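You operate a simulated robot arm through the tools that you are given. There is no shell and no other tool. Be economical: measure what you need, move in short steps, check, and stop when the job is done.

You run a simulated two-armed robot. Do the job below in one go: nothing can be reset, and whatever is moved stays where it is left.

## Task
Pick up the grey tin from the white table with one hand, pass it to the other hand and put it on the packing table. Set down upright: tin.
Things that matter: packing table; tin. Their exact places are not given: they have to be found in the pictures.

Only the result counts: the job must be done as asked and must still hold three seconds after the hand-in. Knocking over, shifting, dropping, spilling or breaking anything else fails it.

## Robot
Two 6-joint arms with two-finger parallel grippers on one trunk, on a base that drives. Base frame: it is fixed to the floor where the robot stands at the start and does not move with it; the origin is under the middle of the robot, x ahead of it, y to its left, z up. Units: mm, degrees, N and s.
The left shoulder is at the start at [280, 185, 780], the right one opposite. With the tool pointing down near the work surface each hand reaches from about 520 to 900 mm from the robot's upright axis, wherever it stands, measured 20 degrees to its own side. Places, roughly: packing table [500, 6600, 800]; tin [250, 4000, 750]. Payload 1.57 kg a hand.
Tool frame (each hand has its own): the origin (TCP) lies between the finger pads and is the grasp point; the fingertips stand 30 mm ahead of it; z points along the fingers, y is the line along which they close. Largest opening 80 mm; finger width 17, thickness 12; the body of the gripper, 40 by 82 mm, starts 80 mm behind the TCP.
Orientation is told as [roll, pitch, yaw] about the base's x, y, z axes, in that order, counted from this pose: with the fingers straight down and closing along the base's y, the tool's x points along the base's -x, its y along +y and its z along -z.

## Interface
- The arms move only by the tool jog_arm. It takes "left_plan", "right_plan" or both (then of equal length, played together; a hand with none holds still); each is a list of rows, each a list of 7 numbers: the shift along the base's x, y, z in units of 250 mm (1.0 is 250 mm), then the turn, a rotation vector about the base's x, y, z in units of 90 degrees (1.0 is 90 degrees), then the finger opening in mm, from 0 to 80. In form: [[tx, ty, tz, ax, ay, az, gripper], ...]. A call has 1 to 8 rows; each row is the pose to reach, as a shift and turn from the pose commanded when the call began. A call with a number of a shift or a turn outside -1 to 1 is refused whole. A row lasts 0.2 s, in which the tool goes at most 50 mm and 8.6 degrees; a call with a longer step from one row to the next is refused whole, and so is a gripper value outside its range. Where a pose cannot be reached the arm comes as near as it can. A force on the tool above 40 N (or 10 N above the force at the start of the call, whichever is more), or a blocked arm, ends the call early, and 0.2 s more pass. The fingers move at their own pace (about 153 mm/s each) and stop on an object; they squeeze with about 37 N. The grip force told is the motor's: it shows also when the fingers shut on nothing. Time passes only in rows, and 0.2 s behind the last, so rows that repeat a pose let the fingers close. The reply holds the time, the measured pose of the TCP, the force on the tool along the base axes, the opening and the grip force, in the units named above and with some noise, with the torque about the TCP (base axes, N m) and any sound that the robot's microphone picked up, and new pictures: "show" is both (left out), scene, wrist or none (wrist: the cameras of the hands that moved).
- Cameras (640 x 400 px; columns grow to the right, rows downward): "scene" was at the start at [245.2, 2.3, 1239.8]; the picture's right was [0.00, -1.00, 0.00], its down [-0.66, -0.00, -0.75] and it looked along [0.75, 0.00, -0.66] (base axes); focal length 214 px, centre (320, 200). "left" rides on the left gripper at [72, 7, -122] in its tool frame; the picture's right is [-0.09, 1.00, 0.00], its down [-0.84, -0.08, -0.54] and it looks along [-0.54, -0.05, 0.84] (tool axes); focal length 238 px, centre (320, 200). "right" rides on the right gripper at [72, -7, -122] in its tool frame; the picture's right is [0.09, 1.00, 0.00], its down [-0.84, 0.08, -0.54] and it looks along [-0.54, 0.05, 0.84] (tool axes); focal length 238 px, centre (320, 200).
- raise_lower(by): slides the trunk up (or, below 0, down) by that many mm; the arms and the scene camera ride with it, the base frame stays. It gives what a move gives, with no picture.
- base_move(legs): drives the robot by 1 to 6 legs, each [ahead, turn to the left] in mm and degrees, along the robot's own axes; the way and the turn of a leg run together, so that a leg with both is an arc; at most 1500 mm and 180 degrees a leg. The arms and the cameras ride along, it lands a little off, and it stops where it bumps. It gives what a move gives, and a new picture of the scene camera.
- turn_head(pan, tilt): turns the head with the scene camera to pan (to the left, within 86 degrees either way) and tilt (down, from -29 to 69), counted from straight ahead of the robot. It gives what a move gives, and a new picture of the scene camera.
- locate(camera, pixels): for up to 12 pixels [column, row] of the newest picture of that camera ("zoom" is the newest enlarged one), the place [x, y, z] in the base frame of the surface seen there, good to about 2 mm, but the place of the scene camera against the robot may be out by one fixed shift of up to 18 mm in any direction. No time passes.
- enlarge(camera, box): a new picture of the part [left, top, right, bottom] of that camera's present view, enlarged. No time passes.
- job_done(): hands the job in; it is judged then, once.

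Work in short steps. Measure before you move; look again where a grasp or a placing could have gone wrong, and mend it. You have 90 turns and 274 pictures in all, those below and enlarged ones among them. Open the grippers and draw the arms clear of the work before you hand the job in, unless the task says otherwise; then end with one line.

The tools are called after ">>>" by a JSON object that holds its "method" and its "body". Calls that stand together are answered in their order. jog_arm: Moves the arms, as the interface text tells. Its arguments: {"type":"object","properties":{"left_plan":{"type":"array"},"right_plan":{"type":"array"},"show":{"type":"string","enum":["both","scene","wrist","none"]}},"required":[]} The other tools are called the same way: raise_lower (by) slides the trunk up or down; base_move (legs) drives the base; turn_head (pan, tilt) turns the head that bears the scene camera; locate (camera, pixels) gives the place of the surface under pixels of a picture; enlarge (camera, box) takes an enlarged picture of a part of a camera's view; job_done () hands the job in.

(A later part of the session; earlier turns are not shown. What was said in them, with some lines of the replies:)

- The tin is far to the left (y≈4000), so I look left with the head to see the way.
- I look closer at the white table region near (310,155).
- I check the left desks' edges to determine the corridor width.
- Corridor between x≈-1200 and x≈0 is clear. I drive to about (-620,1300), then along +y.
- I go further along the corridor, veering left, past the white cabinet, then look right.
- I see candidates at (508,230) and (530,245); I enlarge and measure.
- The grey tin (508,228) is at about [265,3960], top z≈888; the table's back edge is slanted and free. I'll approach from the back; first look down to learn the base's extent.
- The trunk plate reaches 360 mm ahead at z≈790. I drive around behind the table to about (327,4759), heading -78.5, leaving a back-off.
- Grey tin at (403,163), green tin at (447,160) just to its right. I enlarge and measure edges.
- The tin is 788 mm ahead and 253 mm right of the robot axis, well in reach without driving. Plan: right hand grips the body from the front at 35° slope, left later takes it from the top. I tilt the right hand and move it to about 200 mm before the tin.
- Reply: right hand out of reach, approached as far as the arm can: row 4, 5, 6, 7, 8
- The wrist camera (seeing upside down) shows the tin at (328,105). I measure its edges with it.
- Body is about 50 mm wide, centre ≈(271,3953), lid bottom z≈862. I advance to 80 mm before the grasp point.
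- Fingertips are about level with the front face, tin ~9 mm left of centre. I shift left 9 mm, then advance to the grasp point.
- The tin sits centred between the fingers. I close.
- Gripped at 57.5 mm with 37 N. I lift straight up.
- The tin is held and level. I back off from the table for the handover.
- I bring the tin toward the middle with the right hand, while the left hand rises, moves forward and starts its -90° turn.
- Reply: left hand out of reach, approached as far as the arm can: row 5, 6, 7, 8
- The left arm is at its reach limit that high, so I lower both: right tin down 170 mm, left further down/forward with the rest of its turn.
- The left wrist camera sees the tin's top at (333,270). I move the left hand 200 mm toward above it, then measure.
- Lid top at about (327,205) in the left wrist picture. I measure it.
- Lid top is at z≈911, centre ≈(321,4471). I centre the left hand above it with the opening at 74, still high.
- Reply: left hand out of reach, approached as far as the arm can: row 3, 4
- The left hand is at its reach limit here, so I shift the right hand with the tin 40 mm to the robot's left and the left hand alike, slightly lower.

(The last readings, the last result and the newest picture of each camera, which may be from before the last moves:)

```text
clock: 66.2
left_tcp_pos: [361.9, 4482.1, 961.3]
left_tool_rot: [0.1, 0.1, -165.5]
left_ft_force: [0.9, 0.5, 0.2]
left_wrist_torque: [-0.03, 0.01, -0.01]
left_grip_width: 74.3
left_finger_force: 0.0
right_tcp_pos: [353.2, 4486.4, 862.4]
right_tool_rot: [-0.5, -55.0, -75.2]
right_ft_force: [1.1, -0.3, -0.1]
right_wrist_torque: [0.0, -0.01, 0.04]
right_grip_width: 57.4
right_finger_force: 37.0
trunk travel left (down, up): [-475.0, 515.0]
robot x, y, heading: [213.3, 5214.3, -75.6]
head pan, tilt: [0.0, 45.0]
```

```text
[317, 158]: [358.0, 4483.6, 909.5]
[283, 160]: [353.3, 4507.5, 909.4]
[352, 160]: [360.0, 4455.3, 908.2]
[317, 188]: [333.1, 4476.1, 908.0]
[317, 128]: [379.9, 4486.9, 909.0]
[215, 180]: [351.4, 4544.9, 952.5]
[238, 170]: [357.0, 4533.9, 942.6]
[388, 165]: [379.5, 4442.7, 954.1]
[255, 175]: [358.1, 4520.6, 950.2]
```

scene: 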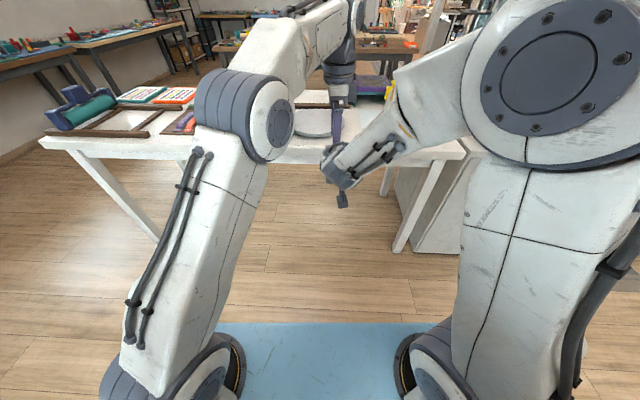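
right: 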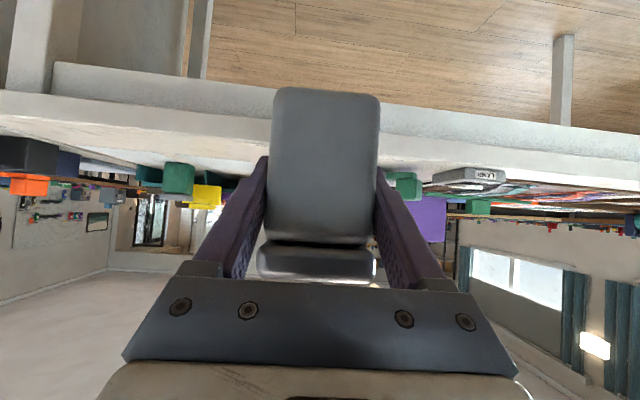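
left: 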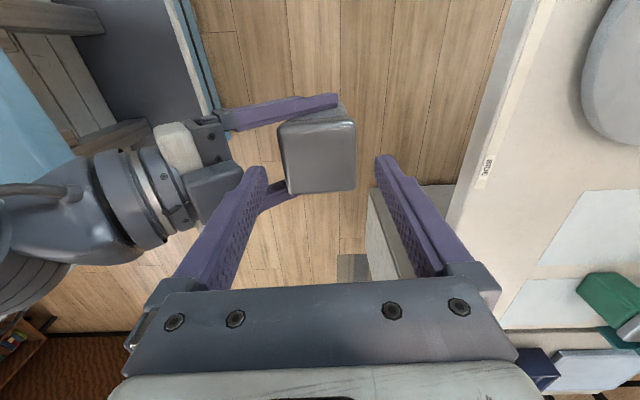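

The lid centre (357,4481) agrees with the left TCP. I lower the left hand 74 mm around the tin.

>>> {"method": "jog_arm", "body": {"left_plan": [[-0.016, -0.004, -0.06, 0, 0, 0, 74], [-0.016, -0.004, -0.12, 0, 0, 0, 74], [-0.016, -0.004, -0.18, 0, 0, 0, 74], [-0.016, -0.004, -0.24, 0, 0, 0, 74], [-0.016, -0.004, -0.296, 0, 0, 0, 74], [-0.016, -0.004, -0.296, 0, 0, 0, 74]]}}

```text
clock: 67.6
left_tcp_pos: [358.4, 4481.0, 886.1]
left_tool_rot: [0.2, 0.1, -165.5]
left_ft_force: [1.7, -8.6, 4.4]
left_wrist_torque: [0.64, 0.12, 0.0]
left_grip_width: 66.3
left_finger_force: 0.0
right_tcp_pos: [354.6, 4487.1, 862.2]
right_tool_rot: [-0.5, -54.9, -75.3]
right_ft_force: [-1.8, 8.8, -6.2]
right_wrist_torque: [-0.86, -0.21, 0.02]
right_grip_width: 57.5
right_finger_force: 37.1
trunk travel left (down, up): [-475.0, 515.0]
robot x, y, heading: [214.0, 5215.2, -75.6]
head pan, tilt: [0.0, 45.0]
```

scene: 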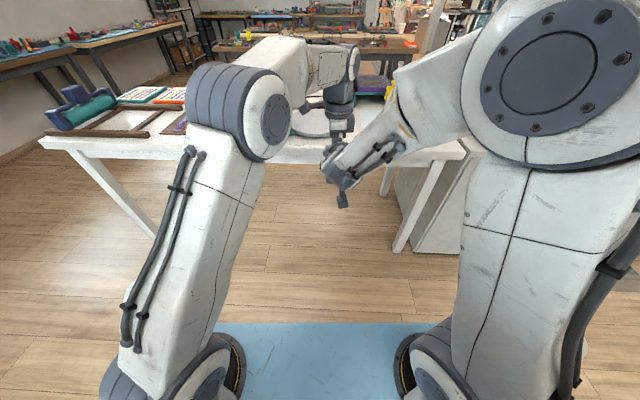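
left: 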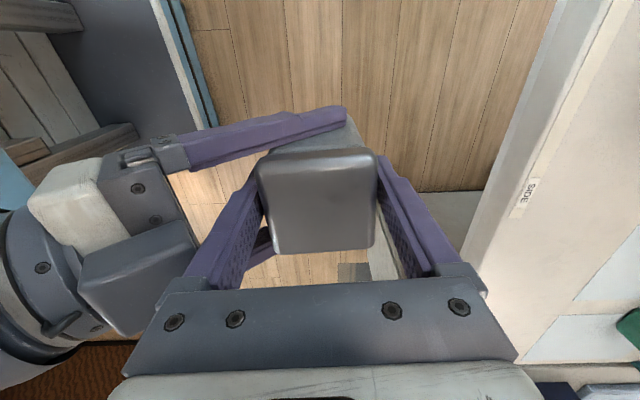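

The back left finger lightly touches the right gripper's body (8.6 N); closing will free it. I close the left hand.

>>> {"method": "jog_arm", "body": {"left_plan": [[0, 0, 0, 0, 0, 0, 55], [0, 0, 0, 0, 0, 0, 30], [0, 0, 0, 0, 0, 0, 30], [0, 0, 0, 0, 0, 0, 30]]}}

```text
clock: 68.6
left_tcp_pos: [356.9, 4480.9, 885.7]
left_tool_rot: [0.0, 0.1, -165.5]
left_ft_force: [2.9, -10.4, -4.8]
left_wrist_torque: [0.02, -0.02, -0.01]
left_grip_width: 60.2
left_finger_force: 37.1
right_tcp_pos: [353.6, 4486.2, 862.8]
right_tool_rot: [-0.4, -55.1, -75.3]
right_ft_force: [-3.0, 10.1, 6.7]
right_wrist_torque: [-0.29, -0.05, 0.03]
right_grip_width: 57.5
right_finger_force: 37.6
trunk travel left (down, up): [-475.0, 515.0]
robot x, y, heading: [215.7, 5218.3, -75.6]
head pan, tilt: [0.0, 45.0]
```

scene: 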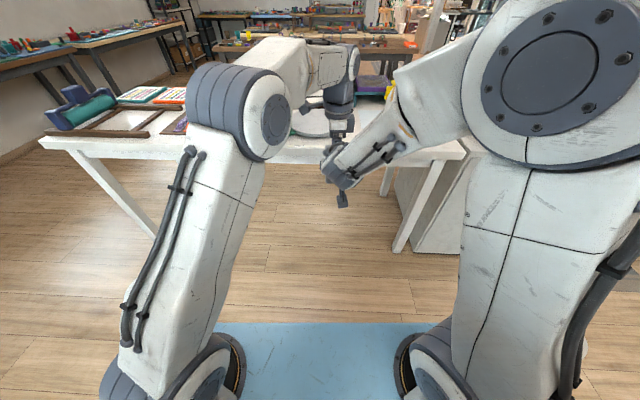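
left: 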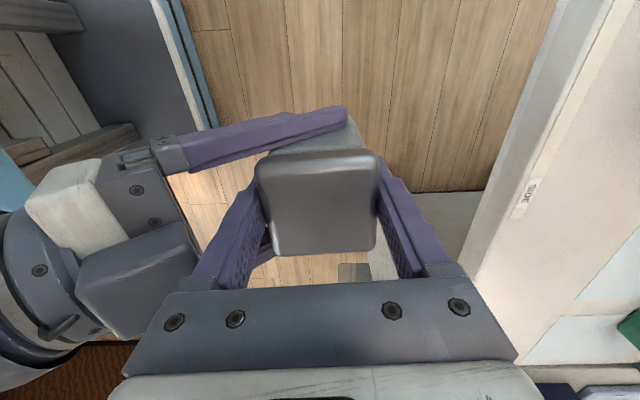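

Both hands grip the tin (60.2 and 57.5 mm). I open the right hand.

>>> {"method": "jog_arm", "body": {"right_plan": [[0, 0, 0, 0, 0, 0, 66], [0, 0, 0, 0, 0, 0, 80], [0, 0, 0, 0, 0, 0, 80]], "show": "wrist"}}

```text
clock: 69.4
left_tcp_pos: [357.1, 4481.6, 888.5]
left_tool_rot: [0.0, 0.0, -165.4]
left_ft_force: [-0.3, 0.1, -0.7]
left_wrist_torque: [0.03, 0.01, 0.03]
left_grip_width: 60.1
left_finger_force: 37.4
right_tcp_pos: [354.4, 4486.7, 862.3]
right_tool_rot: [-0.5, -55.0, -75.3]
right_ft_force: [-0.4, 0.3, -0.3]
right_wrist_torque: [-0.01, 0.01, 0.01]
right_grip_width: 79.7
right_finger_force: 0.1
trunk travel left (down, up): [-475.0, 515.0]
robot x, y, heading: [207.1, 5215.2, -75.6]
head pan, tilt: [0.0, 45.0]
```

right: 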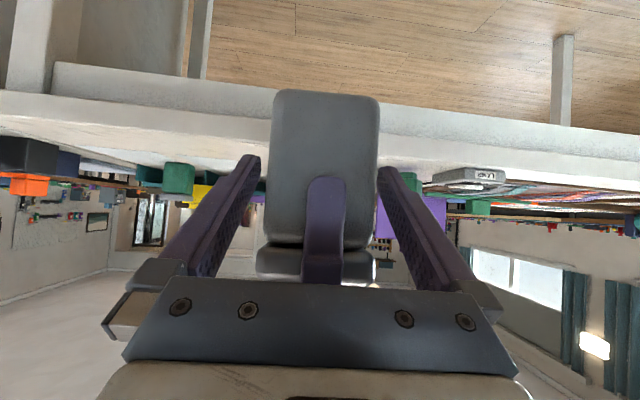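

The left hand holds the tin alone; the right is open. I withdraw the right along its own axis.

>>> {"method": "jog_arm", "body": {"right_plan": [[-0.016, 0.063, 0.046, 0, 0, 0, 80], [-0.033, 0.127, 0.092, 0, 0, 0, 80], [-0.05, 0.19, 0.138, 0, 0, 0, 80], [-0.066, 0.254, 0.184, 0, 0, 0, 80], [-0.066, 0.254, 0.184, 0, 0, 0, 80]]}}

```text
clock: 70.6
left_tcp_pos: [357.3, 4480.7, 886.6]
left_tool_rot: [0.0, 0.0, -165.5]
left_ft_force: [0.8, 0.0, -0.4]
left_wrist_torque: [0.03, 0.01, 0.02]
left_grip_width: 60.1
left_finger_force: 37.1
right_tcp_pos: [336.6, 4550.0, 908.1]
right_tool_rot: [-0.5, -55.0, -75.2]
right_ft_force: [0.3, 0.2, 0.3]
right_wrist_torque: [-0.01, -0.02, 0.0]
right_grip_width: 80.0
right_finger_force: 0.2
trunk travel left (down, up): [-475.0, 515.0]
robot x, y, heading: [213.1, 5218.9, -75.5]
head pan, tilt: [0.0, 45.0]
```

scene: 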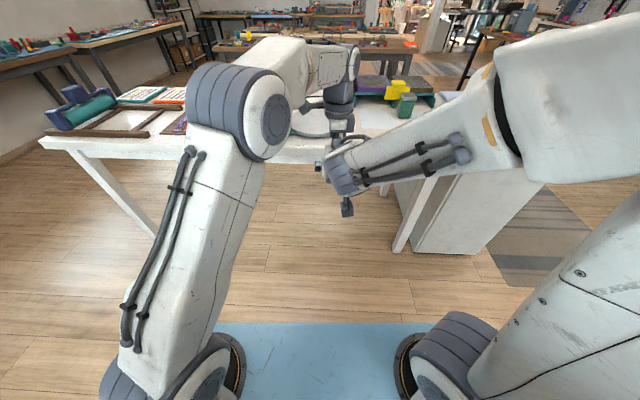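
right: 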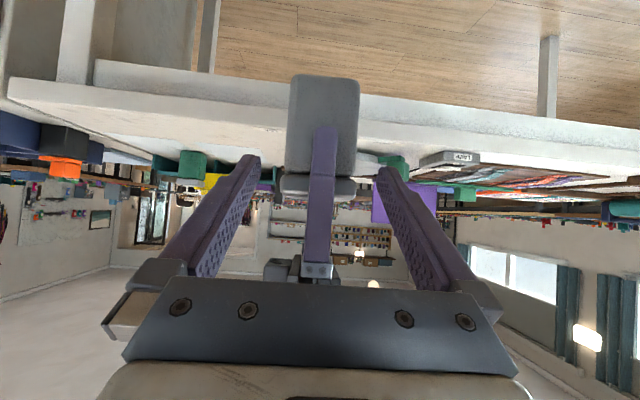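

The right is clear of the tin; 30 mm further back, then away to the right.

>>> {"method": "jog_arm", "body": {"right_plan": [[-0.025, 0.095, 0.07, 0, 0, 0, 80], [-0.025, 0.095, 0.07, 0, 0, 0, 80], [-0.18, 0.055, 0.07, 0, 0, 0, 80], [-0.335, 0.015, 0.07, 0, 0, 0, 80], [-0.49, -0.025, 0.07, 0, 0, 0, 80], [-0.645, -0.065, 0.07, 0, 0, 0, 80], [-0.8, -0.105, 0.07, 0, 0, 0, 80]]}}

```text
clock: 72.2
left_tcp_pos: [357.0, 4481.5, 886.8]
left_tool_rot: [0.1, -0.1, -165.5]
left_ft_force: [0.4, 0.1, -0.2]
left_wrist_torque: [-0.02, 0.0, 0.01]
left_grip_width: 60.3
left_finger_force: 36.5
right_tcp_pos: [136.9, 4524.0, 927.4]
right_tool_rot: [2.6, -54.5, -78.8]
right_ft_force: [0.2, -0.3, 0.5]
right_wrist_torque: [0.11, 0.08, 0.06]
right_grip_width: 80.0
right_finger_force: 0.0
right hand out of reach, approached as far as the arm can: row 6
trunk travel left (down, up): [-475.0, 515.0]
robot x, y, heading: [213.5, 5214.4, -75.6]
head pan, tilt: [0.0, 45.0]
```

scene: 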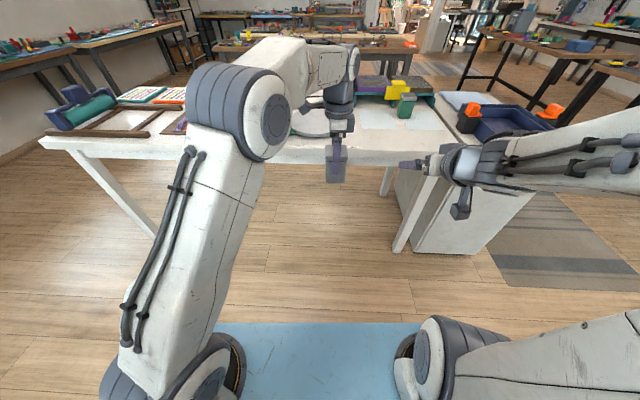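
right: 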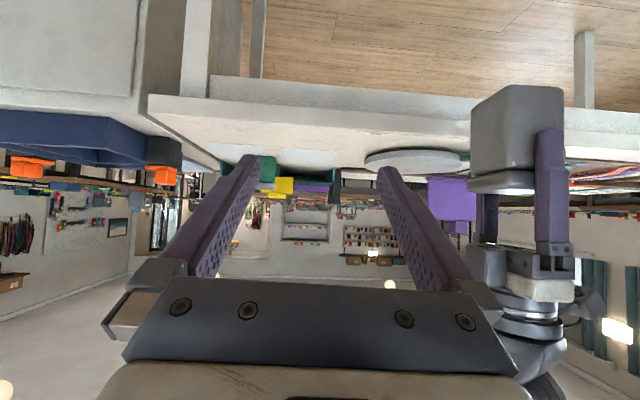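

Handover done. I bring the right hand back to pointing down and up, and the left with the tin toward its own side and a bit higher.

>>> {"method": "jog_arm", "body": {"right_plan": [[0, 0, 0.075, 0.074, 0.0185, 0, 80], [0, 0, 0.15, 0.148, 0.037, 0, 80], [0, 0, 0.225, 0.222, 0.0555, 0, 80], [0, 0, 0.3, 0.296, 0.074, 0, 80], [0, 0, 0.375, 0.37, 0.0925, 0, 80], [0, 0, 0.45, 0.444, 0.111, 0, 80], [0, 0, 0.525, 0.518, 0.1295, 0, 80], [0, 0, 0.6, 0.593, 0.148, 0, 80]], "left_plan": [[0.08, 0.021, 0.045, 0, 0, 0, 30], [0.16, 0.042, 0.09, 0, 0, 0, 30], [0.24, 0.063, 0.135, 0, 0, 0, 30], [0.32, 0.084, 0.18, 0, 0, 0, 30], [0.4, 0.105, 0.225, 0, 0, 0, 30], [0.48, 0.126, 0.27, 0, 0, 0, 30], [0.56, 0.147, 0.315, 0, 0, 0, 30], [0.64, 0.168, 0.36, 0, 0, 0, 30]]}}

>>> {"method": "turn_head", "body": {"pan": 86, "tilt": 25}}

```text
clock: 74.0
left_tcp_pos: [517.6, 4521.8, 975.4]
left_tool_rot: [0.1, 0.0, -165.5]
left_ft_force: [0.4, 0.6, -1.9]
left_wrist_torque: [0.0, 0.02, 0.0]
left_grip_width: 60.5
left_finger_force: 37.8
right_tcp_pos: [114.8, 4523.9, 1081.2]
right_tool_rot: [14.0, -7.8, -76.1]
right_ft_force: [1.3, -0.8, -0.2]
right_wrist_torque: [0.01, -0.03, 0.0]
right_grip_width: 80.0
right_finger_force: 0.0
right hand out of reach, approached as far as the arm can: row 1, 3, 4, 5, 6, 7, 8
trunk travel left (down, up): [-475.0, 515.0]
robot x, y, heading: [213.7, 5213.4, -75.6]
head pan, tilt: [0.0, 45.0]
```

scene: 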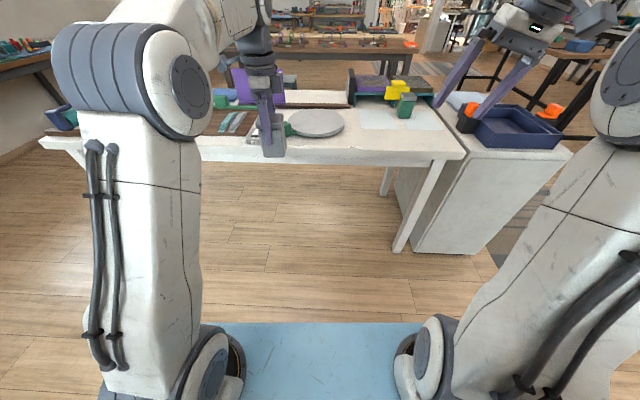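
right: 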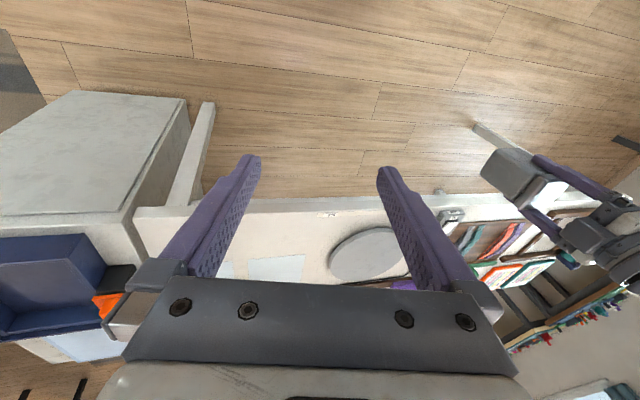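
left: 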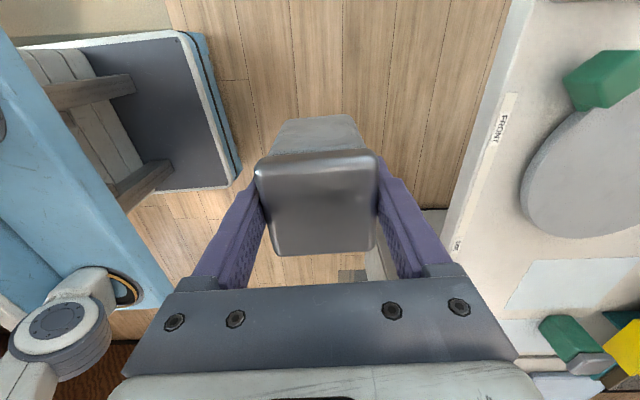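

```text
clock: 75.6
left_tcp_pos: [517.4, 4522.4, 976.6]
left_tool_rot: [0.0, 0.1, -165.5]
left_ft_force: [-0.5, 0.8, -1.7]
left_wrist_torque: [-0.01, 0.0, -0.05]
left_grip_width: 60.1
left_finger_force: 37.4
right_tcp_pos: [114.4, 4523.0, 1081.4]
right_tool_rot: [14.0, -7.9, -76.0]
right_ft_force: [0.6, 0.8, 0.0]
right_wrist_torque: [0.0, 0.01, 0.01]
right_grip_width: 80.0
right_finger_force: 0.0
trunk travel left (down, up): [-475.0, 515.0]
robot x, y, heading: [212.6, 5213.1, -75.4]
head pan, tilt: [85.9, 25.0]
```

scene: 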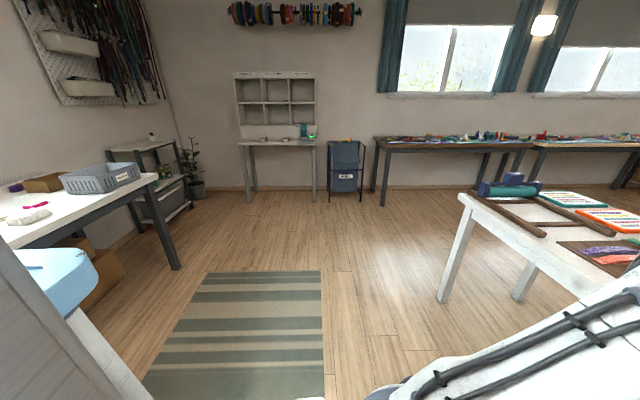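

The packing table is behind/left of the robot. I turn left 135° (swinging over open floor) and look.

>>> {"method": "base_move", "body": {"legs": [[0, 135]]}}

>>> {"method": "turn_head", "body": {"pan": 30, "tilt": 30}}

```text
clock: 81.6
left_tcp_pos: [478.9, 5923.8, 975.6]
left_tool_rot: [0.1, 0.0, -29.9]
left_ft_force: [0.0, 0.5, -1.8]
left_wrist_torque: [-0.01, 0.03, 0.0]
left_grip_width: 60.3
left_finger_force: 37.3
right_tcp_pos: [764.5, 5641.4, 1081.0]
right_tool_rot: [14.0, -7.9, 59.6]
right_ft_force: [0.2, 0.6, -0.2]
right_wrist_torque: [-0.02, -0.03, 0.01]
right_grip_width: 80.0
right_finger_force: 0.0
trunk travel left (down, up): [-475.0, 515.0]
robot x, y, heading: [211.4, 5215.7, 60.5]
head pan, tilt: [85.9, 25.0]
```

scene: 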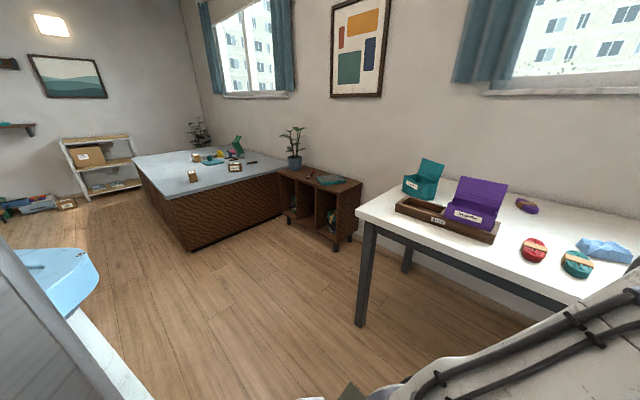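

```text
clock: 82.9
left_tcp_pos: [479.2, 5922.5, 976.6]
left_tool_rot: [0.0, 0.0, -29.9]
left_ft_force: [0.2, -0.7, -1.7]
left_wrist_torque: [0.0, -0.01, -0.01]
left_grip_width: 60.1
left_finger_force: 36.7
right_tcp_pos: [766.3, 5641.1, 1080.4]
right_tool_rot: [14.0, -7.9, 59.6]
right_ft_force: [-0.8, -0.4, 0.1]
right_wrist_torque: [0.03, -0.03, 0.03]
right_grip_width: 80.2
right_finger_force: 0.1
trunk travel left (down, up): [-475.0, 515.0]
robot x, y, heading: [212.5, 5213.8, 60.1]
head pan, tilt: [30.0, 30.0]
```

scene: 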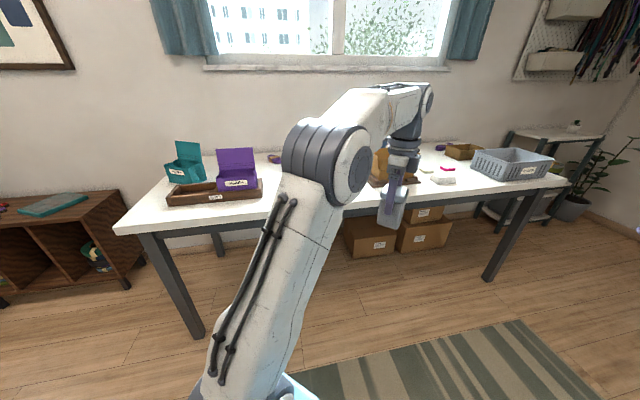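

I measure the packing table's front edge and the clear areas.

>>> {"method": "locate", "body": {"camera": "scene", "pixels": [[125, 226], [262, 212], [372, 202], [450, 196], [560, 183], [430, 190], [205, 194], [258, 160], [265, 180], [372, 180], [440, 178], [475, 165]]}}

>>> {"method": "enlarge", "body": {"camera": "scene", "box": [340, 120, 580, 270]}}

```text
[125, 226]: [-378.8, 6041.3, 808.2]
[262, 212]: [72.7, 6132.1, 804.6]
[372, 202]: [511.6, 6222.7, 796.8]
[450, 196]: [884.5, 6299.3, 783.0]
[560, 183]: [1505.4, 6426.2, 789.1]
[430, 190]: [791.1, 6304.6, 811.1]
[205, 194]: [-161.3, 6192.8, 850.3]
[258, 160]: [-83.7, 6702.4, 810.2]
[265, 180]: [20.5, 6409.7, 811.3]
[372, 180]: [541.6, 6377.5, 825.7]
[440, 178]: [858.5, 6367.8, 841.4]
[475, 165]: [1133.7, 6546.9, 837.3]
```

```text
2.67 times, centred on (460, 195) of scene
```

zoom: 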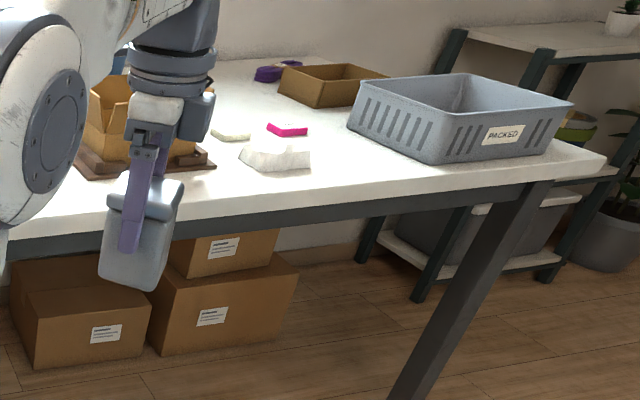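

Table top z≈811, front edge slanted ~11.6°. I turn to face it squarely and look.

>>> {"method": "base_move", "body": {"legs": [[0, 41]]}}

>>> {"method": "turn_head", "body": {"pan": 0, "tilt": 35}}

```text
clock: 85.2
left_tcp_pos: [-43.9, 5928.6, 975.3]
left_tool_rot: [0.1, -0.1, 10.5]
left_ft_force: [-0.4, 0.5, -0.8]
left_wrist_torque: [-0.01, -0.01, -0.01]
left_grip_width: 60.1
left_finger_force: 36.9
right_tcp_pos: [357.2, 5898.3, 1081.5]
right_tool_rot: [14.0, -7.7, 99.9]
right_ft_force: [0.2, -0.3, 0.2]
right_wrist_torque: [0.0, 0.0, 0.01]
right_grip_width: 80.1
right_finger_force: 0.0
trunk travel left (down, up): [-475.0, 515.0]
robot x, y, heading: [213.3, 5215.7, 100.5]
head pan, tilt: [30.0, 30.0]
```

scene: 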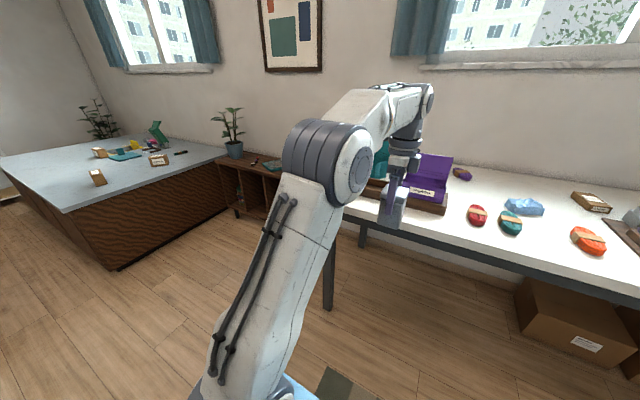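

```text
clock: 86.1
left_tcp_pos: [-44.0, 5928.1, 975.2]
left_tool_rot: [0.0, -0.1, 10.5]
left_ft_force: [-0.6, -0.6, -1.3]
left_wrist_torque: [0.01, 0.04, 0.01]
left_grip_width: 60.3
left_finger_force: 37.3
right_tcp_pos: [357.9, 5899.2, 1080.2]
right_tool_rot: [13.9, -7.8, 100.0]
right_ft_force: [0.2, -0.1, 0.2]
right_wrist_torque: [0.05, -0.02, 0.0]
right_grip_width: 79.9
right_finger_force: 0.0
trunk travel left (down, up): [-475.0, 515.0]
robot x, y, heading: [213.8, 5217.0, 100.1]
head pan, tilt: [0.0, 35.0]
```

scene: 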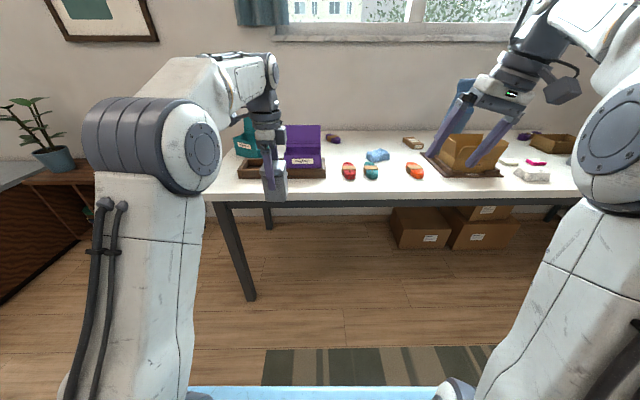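

>>> {"method": "enlarge", "body": {"camera": "scene", "box": [230, 110, 560, 220]}}

>>> {"method": "locate", "body": {"camera": "scene", "pixels": [[349, 172], [371, 172], [414, 171], [377, 155], [393, 195], [340, 196], [393, 170], [400, 150], [325, 175], [420, 155], [440, 175], [392, 183]]}}

```text
1.94 times, centred on (395, 165) of scene
```

zoom: 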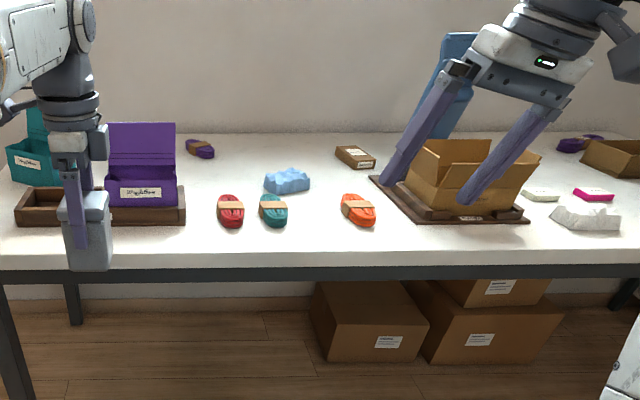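

```text
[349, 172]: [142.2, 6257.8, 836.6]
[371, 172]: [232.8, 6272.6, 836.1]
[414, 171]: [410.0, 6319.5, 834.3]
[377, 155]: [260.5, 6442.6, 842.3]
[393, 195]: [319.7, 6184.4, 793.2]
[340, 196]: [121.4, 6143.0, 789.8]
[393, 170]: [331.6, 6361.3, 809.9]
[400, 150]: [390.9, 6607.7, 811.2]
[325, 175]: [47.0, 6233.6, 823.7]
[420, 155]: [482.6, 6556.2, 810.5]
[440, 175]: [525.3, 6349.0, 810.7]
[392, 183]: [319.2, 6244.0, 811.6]
```

Free spot around (325,6280), between the teal (371,172) and orange (414,171) pieces. I raise the trunk for clearance, then drive to put that spot under the left hand.

>>> {"method": "raise_lower", "body": {"by": 180}}

>>> {"method": "base_move", "body": {"legs": [[0, -56.5], [505, 0], [0, 57.9]]}}

>>> {"method": "turn_head", "body": {"pan": 0, "tilt": 50}}

```text
clock: 88.1
left_tcp_pos: [-43.1, 5927.7, 1156.6]
left_tool_rot: [0.0, 0.0, 10.6]
left_ft_force: [-0.2, 0.8, -1.3]
left_wrist_torque: [-0.01, 0.02, 0.0]
left_grip_width: 60.1
left_finger_force: 37.0
right_tcp_pos: [358.3, 5897.8, 1260.2]
right_tool_rot: [14.0, -7.8, 100.1]
right_ft_force: [0.1, 0.6, -0.7]
right_wrist_torque: [0.02, 0.04, -0.01]
right_grip_width: 80.2
right_finger_force: 0.1
trunk travel left (down, up): [-655.0, 335.0]
robot x, y, heading: [214.2, 5215.9, 100.6]
head pan, tilt: [0.0, 35.0]
```

```text
clock: 96.1
left_tcp_pos: [287.3, 6268.1, 1156.3]
left_tool_rot: [-0.1, 0.0, 12.3]
left_ft_force: [-0.3, -0.1, -2.1]
left_wrist_torque: [0.01, 0.03, 0.03]
left_grip_width: 60.3
left_finger_force: 37.4
right_tcp_pos: [689.8, 6251.1, 1260.0]
right_tool_rot: [14.0, -7.9, 101.7]
right_ft_force: [-0.1, 0.0, -0.3]
right_wrist_torque: [-0.02, 0.0, -0.01]
right_grip_width: 80.0
right_finger_force: 0.1
trunk travel left (down, up): [-655.0, 335.0]
robot x, y, heading: [566.9, 5564.4, 102.3]
head pan, tilt: [0.0, 35.0]
```

scene: 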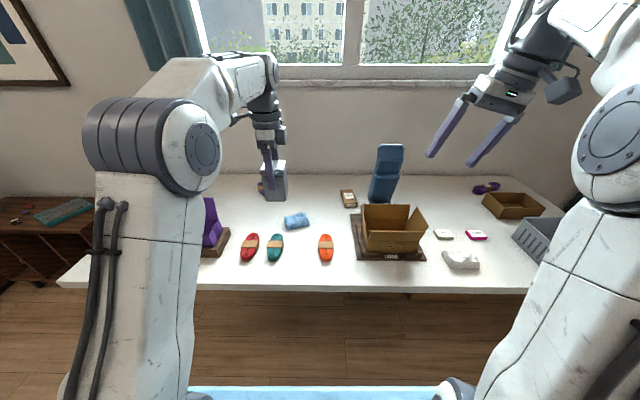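

```text
clock: 96.9
left_tcp_pos: [287.9, 6267.7, 1155.9]
left_tool_rot: [0.0, 0.1, 12.4]
left_ft_force: [0.3, -0.5, -2.0]
left_wrist_torque: [0.04, 0.01, 0.0]
left_grip_width: 59.7
left_finger_force: 37.2
right_tcp_pos: [690.5, 6251.4, 1260.5]
right_tool_rot: [14.0, -7.9, 101.8]
right_ft_force: [0.1, 0.4, -0.4]
right_wrist_torque: [-0.01, -0.02, -0.03]
right_grip_width: 80.2
right_finger_force: 0.1
trunk travel left (down, up): [-655.0, 335.0]
robot x, y, heading: [568.0, 5564.3, 102.6]
head pan, tilt: [0.0, 50.0]
```

scene: 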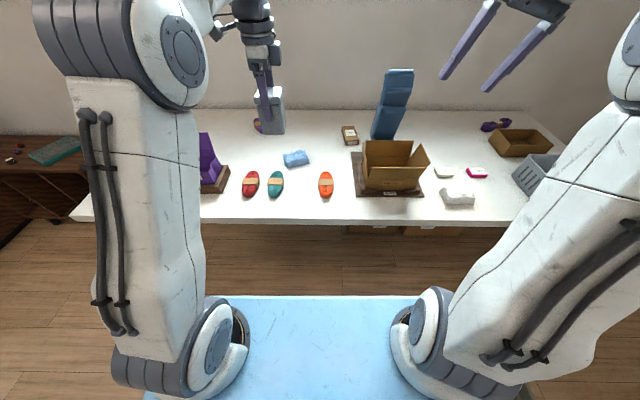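

>>> {"method": "locate", "body": {"camera": "scene", "pixels": [[276, 184], [283, 184], [326, 184], [319, 185], [302, 185], [302, 215], [296, 157], [309, 160], [302, 172], [330, 150]]}}

>>> {"method": "enlarge", "body": {"camera": "left", "box": [0, 0, 640, 400]}}

```text
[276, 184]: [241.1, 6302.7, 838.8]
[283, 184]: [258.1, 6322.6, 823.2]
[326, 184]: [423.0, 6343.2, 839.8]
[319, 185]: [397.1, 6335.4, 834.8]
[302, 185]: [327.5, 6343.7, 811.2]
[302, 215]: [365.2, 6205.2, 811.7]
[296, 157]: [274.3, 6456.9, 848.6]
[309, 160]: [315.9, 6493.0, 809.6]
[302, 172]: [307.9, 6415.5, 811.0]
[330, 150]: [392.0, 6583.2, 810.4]
```

```text
1.00 times, centred on (320, 200) of left (not enlarged: the box is as wide or as high as the picture)
```

zoom: 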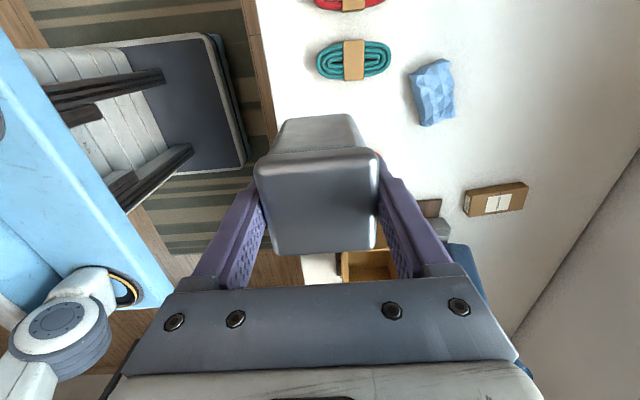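

>>> {"method": "locate", "body": {"camera": "left", "pixels": [[355, 58], [352, 80], [320, 62], [388, 60], [290, 100], [266, 100], [432, 123], [470, 210], [380, 158], [300, 130], [350, 130]]}}

```text
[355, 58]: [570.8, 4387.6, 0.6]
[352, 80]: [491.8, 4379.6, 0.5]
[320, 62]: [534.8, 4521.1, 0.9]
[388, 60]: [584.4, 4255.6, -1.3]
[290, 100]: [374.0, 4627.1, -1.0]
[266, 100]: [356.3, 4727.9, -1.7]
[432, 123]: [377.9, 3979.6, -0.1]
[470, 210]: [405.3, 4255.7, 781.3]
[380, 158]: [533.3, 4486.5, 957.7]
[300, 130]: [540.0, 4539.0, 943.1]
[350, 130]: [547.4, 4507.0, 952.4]
```

That referred to the old wrist picture; I use the newest (zoom) one.

>>> {"method": "locate", "body": {"camera": "zoom", "pixels": [[355, 58], [352, 80], [320, 62], [388, 60], [290, 100], [266, 100], [432, 123], [470, 210], [378, 158], [300, 130], [350, 130], [317, 120]]}}

```text
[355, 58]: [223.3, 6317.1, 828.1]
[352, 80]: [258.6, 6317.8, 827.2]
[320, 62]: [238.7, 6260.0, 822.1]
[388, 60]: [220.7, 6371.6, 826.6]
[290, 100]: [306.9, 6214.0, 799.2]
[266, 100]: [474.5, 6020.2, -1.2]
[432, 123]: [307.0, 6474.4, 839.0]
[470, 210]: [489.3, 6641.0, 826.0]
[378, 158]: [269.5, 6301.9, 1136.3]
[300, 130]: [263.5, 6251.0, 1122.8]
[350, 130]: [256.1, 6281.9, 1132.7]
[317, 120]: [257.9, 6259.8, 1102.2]
```

Teal's right edge is x≈259, orange's left ≈393. Target tin centre (331,6292). I shift the left hand there while high.

>>> {"method": "jog_arm", "body": {"left_plan": [[0.058, 0.03, 0, 0, 0, 0, 30], [0.116, 0.06, 0, 0, 0, 0, 30], [0.174, 0.094, 0, 0, 0, 0, 30], [0.174, 0.094, 0, 0, 0, 0, 30]], "show": "wrist"}}

>>> {"method": "raise_lower", "body": {"by": -180}}

>>> {"method": "enlarge", "body": {"camera": "left", "box": [160, 0, 640, 300]}}

>>> {"method": "enlarge", "body": {"camera": "scene", "box": [200, 40, 440, 240]}}

```text
clock: 97.9
left_tcp_pos: [330.0, 6291.1, 1155.5]
left_tool_rot: [0.1, 0.1, 12.2]
left_ft_force: [-0.1, 0.2, -1.2]
left_wrist_torque: [0.02, -0.01, 0.0]
left_grip_width: 60.0
left_finger_force: 36.6
right_tcp_pos: [689.3, 6252.1, 1261.0]
right_tool_rot: [14.0, -7.9, 101.8]
right_ft_force: [-0.2, -1.3, 0.4]
right_wrist_torque: [0.03, 0.01, 0.0]
right_grip_width: 80.0
right_finger_force: 0.0
trunk travel left (down, up): [-655.0, 335.0]
robot x, y, heading: [567.6, 5564.8, 102.3]
head pan, tilt: [0.0, 50.0]
```

left: 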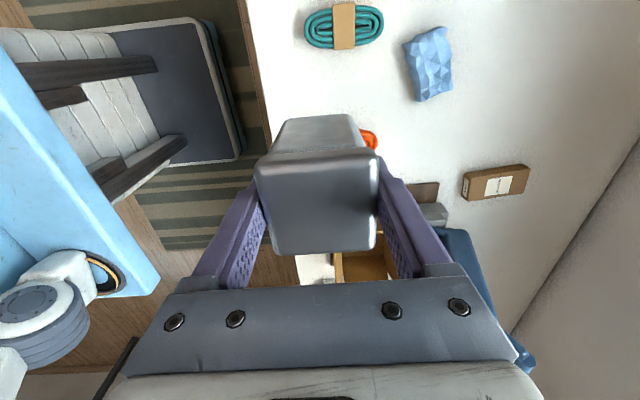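

```text
clock: 99.9
left_tcp_pos: [330.4, 6290.6, 975.5]
left_tool_rot: [0.1, -0.1, 12.3]
left_ft_force: [-0.3, 0.7, -0.9]
left_wrist_torque: [0.03, 0.0, 0.0]
left_grip_width: 60.4
left_finger_force: 37.4
right_tcp_pos: [689.8, 6252.4, 1079.9]
right_tool_rot: [13.9, -7.8, 101.8]
right_ft_force: [-0.3, -0.7, 0.2]
right_wrist_torque: [0.02, -0.03, -0.02]
right_grip_width: 79.8
right_finger_force: 0.1
trunk travel left (down, up): [-475.0, 515.0]
robot x, y, heading: [563.9, 5564.7, 102.3]
head pan, tilt: [0.0, 50.0]
```

```text
1.33 times, centred on (400, 150) of left
```

zoom: 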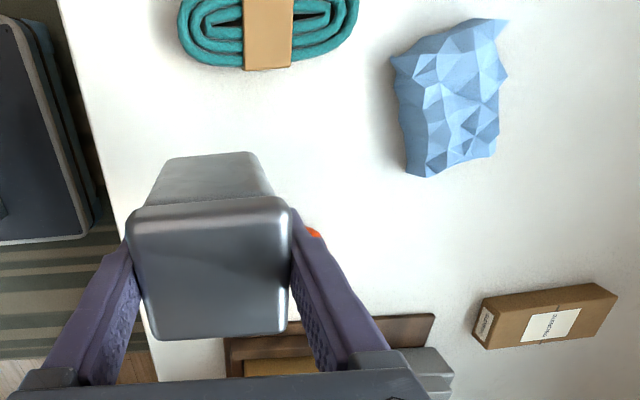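

```text
2.00 times, centred on (320, 140) of scene
```

zoom: 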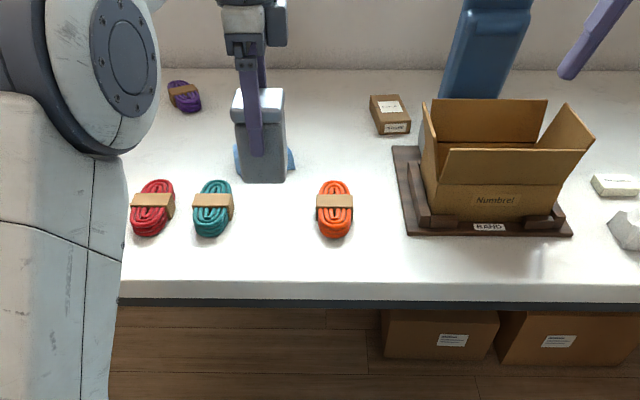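

>>> {"method": "locate", "body": {"camera": "zoom", "pixels": [[318, 210], [335, 190], [335, 235], [231, 210], [212, 232], [275, 250], [275, 215], [260, 182], [240, 180], [284, 180]]}}

```text
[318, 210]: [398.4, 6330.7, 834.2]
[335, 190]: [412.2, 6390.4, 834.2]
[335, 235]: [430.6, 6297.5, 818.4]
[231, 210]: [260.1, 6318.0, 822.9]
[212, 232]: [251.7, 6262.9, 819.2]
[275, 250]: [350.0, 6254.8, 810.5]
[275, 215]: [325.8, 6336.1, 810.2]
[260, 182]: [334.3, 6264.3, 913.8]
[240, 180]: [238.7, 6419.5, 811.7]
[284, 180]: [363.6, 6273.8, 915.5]
```

The gap is clear (260–398) with the tin at 302–358. I lower by 92 mm.

>>> {"method": "jog_arm", "body": {"left_plan": [[0, 0, -0.1, 0, 0, 0, 30], [0, 0, -0.2, 0, 0, 0, 30], [0, 0, -0.28, 0, 0, 0, 30], [0, 0, -0.33, 0, 0, 0, 30], [0, 0, -0.368, 0, 0, 0, 30], [0, 0, -0.368, 0, 0, 0, 30]]}}

>>> {"method": "enlarge", "body": {"camera": "scene", "box": [240, 120, 360, 220]}}

```text
clock: 101.3
left_tcp_pos: [330.1, 6291.5, 883.3]
left_tool_rot: [0.0, 0.1, 12.2]
left_ft_force: [0.1, -0.7, -1.6]
left_wrist_torque: [-0.01, 0.01, -0.02]
left_grip_width: 60.2
left_finger_force: 37.0
right_tcp_pos: [689.9, 6250.2, 1081.2]
right_tool_rot: [13.9, -7.8, 101.8]
right_ft_force: [-1.0, -0.3, -0.7]
right_wrist_torque: [0.03, 0.01, -0.01]
right_grip_width: 80.1
right_finger_force: 0.1
trunk travel left (down, up): [-475.0, 515.0]
robot x, y, heading: [568.1, 5565.6, 102.6]
head pan, tilt: [0.0, 50.0]
```

scene: 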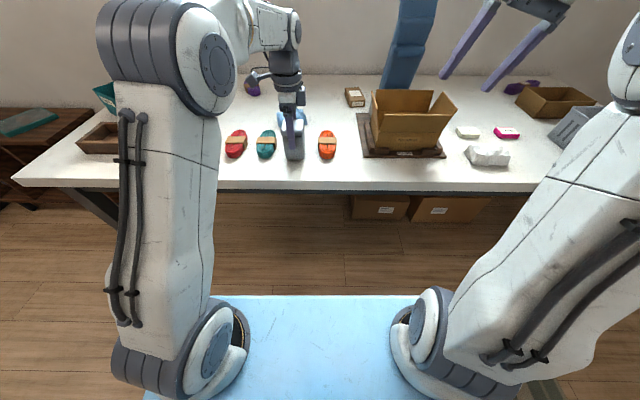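
left: 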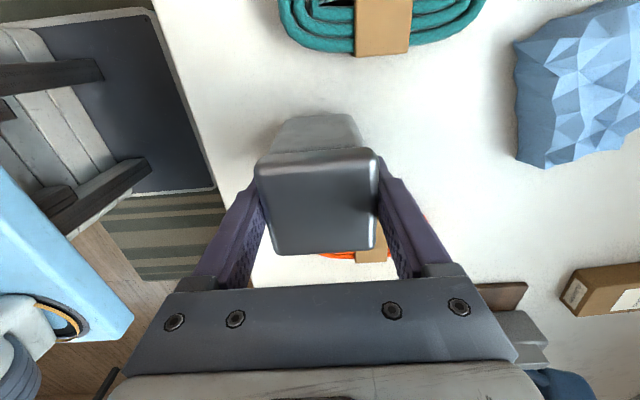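

```text
4.00 times, centred on (300, 170) of scene
```

zoom: 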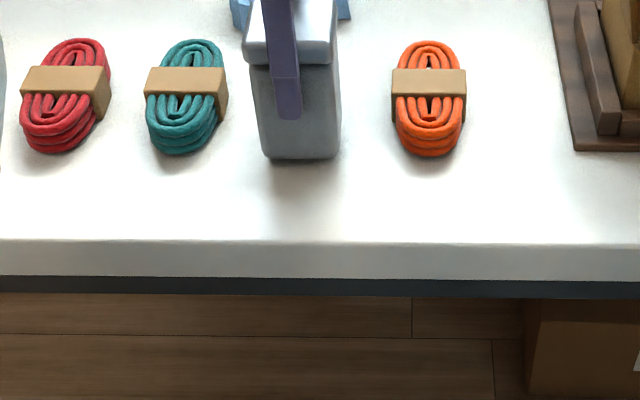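

Still about 7 mm above the table, bottom upright. I lower in small steps until the force shows contact.

>>> {"method": "jog_arm", "body": {"left_plan": [[0, 0, -0.008, 0, 0, 0, 30], [0, 0, -0.016, 0, 0, 0, 30], [0, 0, -0.02, 0, 0, 0, 30], [0, 0, -0.02, 0, 0, 0, 30]], "show": "none"}}

>>> {"method": "locate", "body": {"camera": "zoom", "pixels": [[272, 156], [300, 158], [330, 155], [300, 175]]}}

```text
clock: 102.3
left_tcp_pos: [331.0, 6291.1, 879.6]
left_tool_rot: [0.0, -0.1, 12.3]
left_ft_force: [0.0, -0.1, -1.7]
left_wrist_torque: [0.0, 0.0, 0.0]
left_grip_width: 60.3
left_finger_force: 37.1
right_tcp_pos: [690.8, 6252.0, 1080.2]
right_tool_rot: [14.1, -7.9, 101.8]
right_ft_force: [0.0, 0.1, 0.2]
right_wrist_torque: [-0.01, -0.03, 0.0]
right_grip_width: 80.2
right_finger_force: 0.1
trunk travel left (down, up): [-475.0, 515.0]
robot x, y, heading: [569.9, 5561.2, 102.3]
head pan, tilt: [0.0, 50.0]
```

```text
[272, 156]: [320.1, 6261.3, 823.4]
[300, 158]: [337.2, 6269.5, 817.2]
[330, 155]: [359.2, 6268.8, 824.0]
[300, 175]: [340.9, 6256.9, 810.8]
```

>>> {"method": "jog_arm", "body": {"left_plan": [[0, 0, -0.006, 0, 0, 0, 30], [0, 0, -0.012, 0, 0, 0, 30], [0, 0, -0.012, 0, 0, 0, 30]], "show": "none"}}

```text
clock: 103.1
left_tcp_pos: [329.4, 6290.7, 877.2]
left_tool_rot: [0.1, 0.1, 12.3]
left_ft_force: [1.8, 1.4, 16.0]
left_wrist_torque: [-0.57, 0.23, 0.06]
left_grip_width: 60.1
left_finger_force: 37.1
right_tcp_pos: [690.2, 6250.3, 1081.7]
right_tool_rot: [14.0, -7.9, 101.8]
right_ft_force: [0.3, 0.1, -0.5]
right_wrist_torque: [0.0, -0.02, -0.04]
right_grip_width: 80.1
right_finger_force: 0.1
trunk travel left (down, up): [-475.0, 515.0]
robot x, y, heading: [566.6, 5568.0, 102.4]
head pan, tilt: [0.0, 50.0]
```

Contact with 16 N at z 877. I open the left hand.

>>> {"method": "jog_arm", "body": {"left_plan": [[0, 0, 0, 0, 0, 0, 66], [0, 0, 0, 0, 0, 0, 80], [0, 0, 0, 0, 0, 0, 80]]}}

```text
clock: 103.9
left_tcp_pos: [329.7, 6290.8, 874.6]
left_tool_rot: [0.1, 0.0, 12.3]
left_ft_force: [-0.3, 0.7, 0.0]
left_wrist_torque: [-0.04, -0.02, 0.01]
left_grip_width: 80.0
left_finger_force: 0.1
right_tcp_pos: [690.2, 6251.2, 1081.5]
right_tool_rot: [14.1, -7.9, 101.8]
right_ft_force: [-0.1, 0.5, -0.5]
right_wrist_torque: [0.0, 0.03, -0.02]
right_grip_width: 79.7
right_finger_force: 0.1
trunk travel left (down, up): [-475.0, 515.0]
robot x, y, heading: [566.4, 5565.5, 102.5]
head pan, tilt: [0.0, 50.0]
```

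scene: 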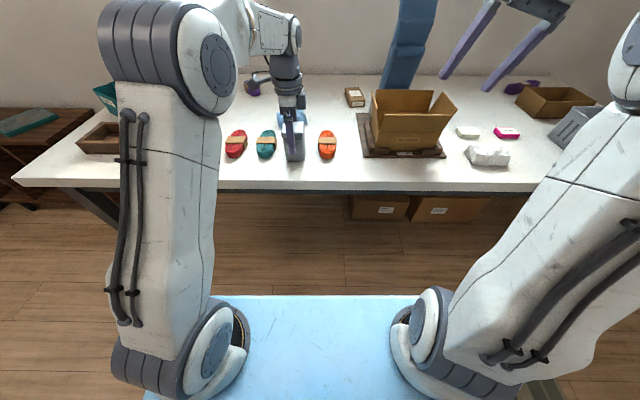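
left: 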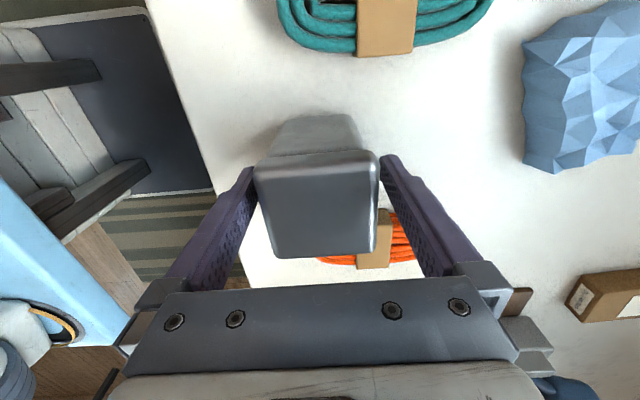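

The tin stands free between the fingers. I rise straight up 105 mm.

>>> {"method": "jog_arm", "body": {"left_plan": [[0, 0, 0.04, 0, 0, 0, 80], [0, 0, 0.1, 0, 0, 0, 80], [0, 0, 0.18, 0, 0, 0, 80], [0, 0, 0.26, 0, 0, 0, 80], [0, 0, 0.34, 0, 0, 0, 80], [0, 0, 0.42, 0, 0, 0, 80]]}}

>>> {"method": "raise_lower", "body": {"by": 180}}

>>> {"method": "base_move", "body": {"legs": [[-400, 0]]}}

>>> {"method": "enlarge", "body": {"camera": "scene", "box": [200, 30, 440, 180]}}

```text
clock: 105.3
left_tcp_pos: [330.0, 6291.1, 979.9]
left_tool_rot: [0.0, 0.0, 12.3]
left_ft_force: [0.3, -0.2, 0.9]
left_wrist_torque: [0.0, 0.02, 0.0]
left_grip_width: 80.0
left_finger_force: 0.1
right_tcp_pos: [689.6, 6251.3, 1080.7]
right_tool_rot: [14.0, -7.9, 101.9]
right_ft_force: [0.3, 0.1, 0.2]
right_wrist_torque: [0.01, 0.0, 0.0]
right_grip_width: 80.2
right_finger_force: 0.1
trunk travel left (down, up): [-475.0, 515.0]
robot x, y, heading: [569.6, 5558.8, 102.3]
head pan, tilt: [0.0, 50.0]
```

scene: 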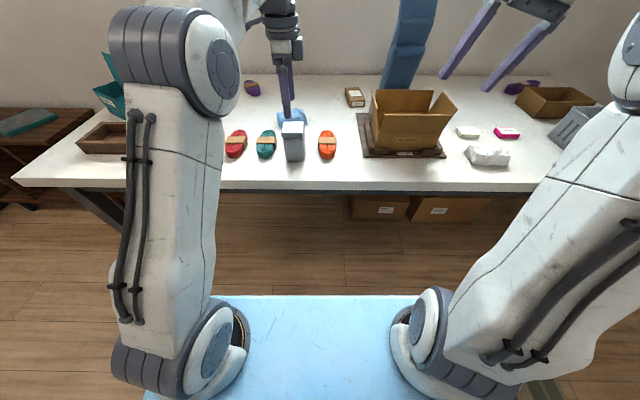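
left: 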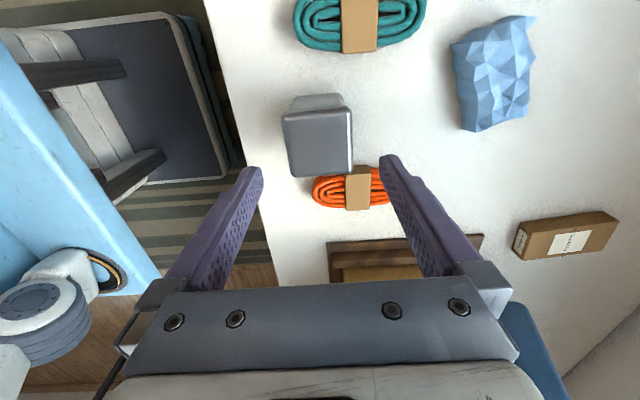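

```text
clock: 107.3
left_tcp_pos: [329.2, 6292.6, 1159.2]
left_tool_rot: [0.0, 0.0, 12.3]
left_ft_force: [0.0, 0.4, -0.5]
left_wrist_torque: [0.0, -0.01, 0.01]
left_grip_width: 80.1
left_finger_force: 0.1
right_tcp_pos: [690.8, 6251.4, 1260.4]
right_tool_rot: [14.0, -7.9, 101.8]
right_ft_force: [0.0, 0.0, -0.9]
right_wrist_torque: [-0.03, 0.02, -0.03]
right_grip_width: 80.2
right_finger_force: 0.1
trunk travel left (down, up): [-655.0, 335.0]
robot x, y, heading: [565.7, 5563.4, 102.5]
head pan, tilt: [0.0, 50.0]
```

```text
clock: 109.8
left_tcp_pos: [409.4, 5899.0, 1159.5]
left_tool_rot: [0.0, 0.0, 12.9]
left_ft_force: [0.4, -0.4, 0.1]
left_wrist_torque: [0.01, 0.0, 0.02]
left_grip_width: 79.8
left_finger_force: 0.0
right_tcp_pos: [771.8, 5862.7, 1260.4]
right_tool_rot: [14.0, -7.8, 102.4]
right_ft_force: [-0.2, 0.6, 0.0]
right_wrist_torque: [-0.01, 0.02, 0.02]
right_grip_width: 80.1
right_finger_force: 0.0
trunk travel left (down, up): [-655.0, 335.0]
robot x, y, heading: [657.0, 5171.8, 103.0]
head pan, tilt: [0.0, 50.0]
```

scene: 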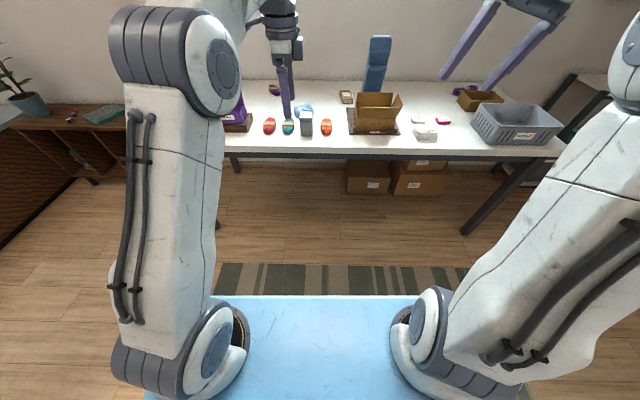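

```text
2.67 times, centred on (320, 105) of scene
```

zoom: 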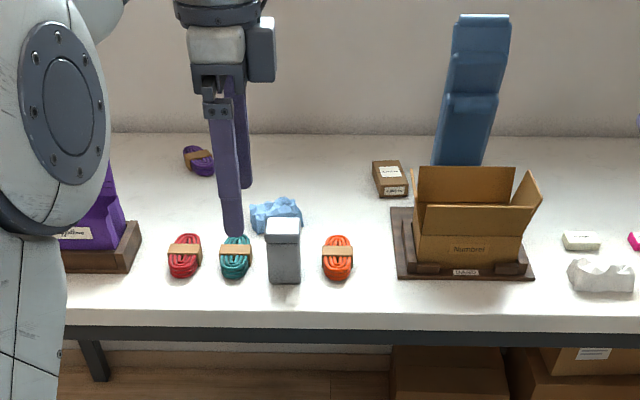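

The tin at zoom (283,250) stands upright on the packing table, nothing else has shifted, both hands are empty and clear. I hand in.

>>> {"method": "job_done", "body": {}}

```text
The job is handed in.
```

The grey tin was picked up with the right hand and passed to the left. It now stands upright on the packing table, both grippers are open and clear, and nothing else appears to have moved.
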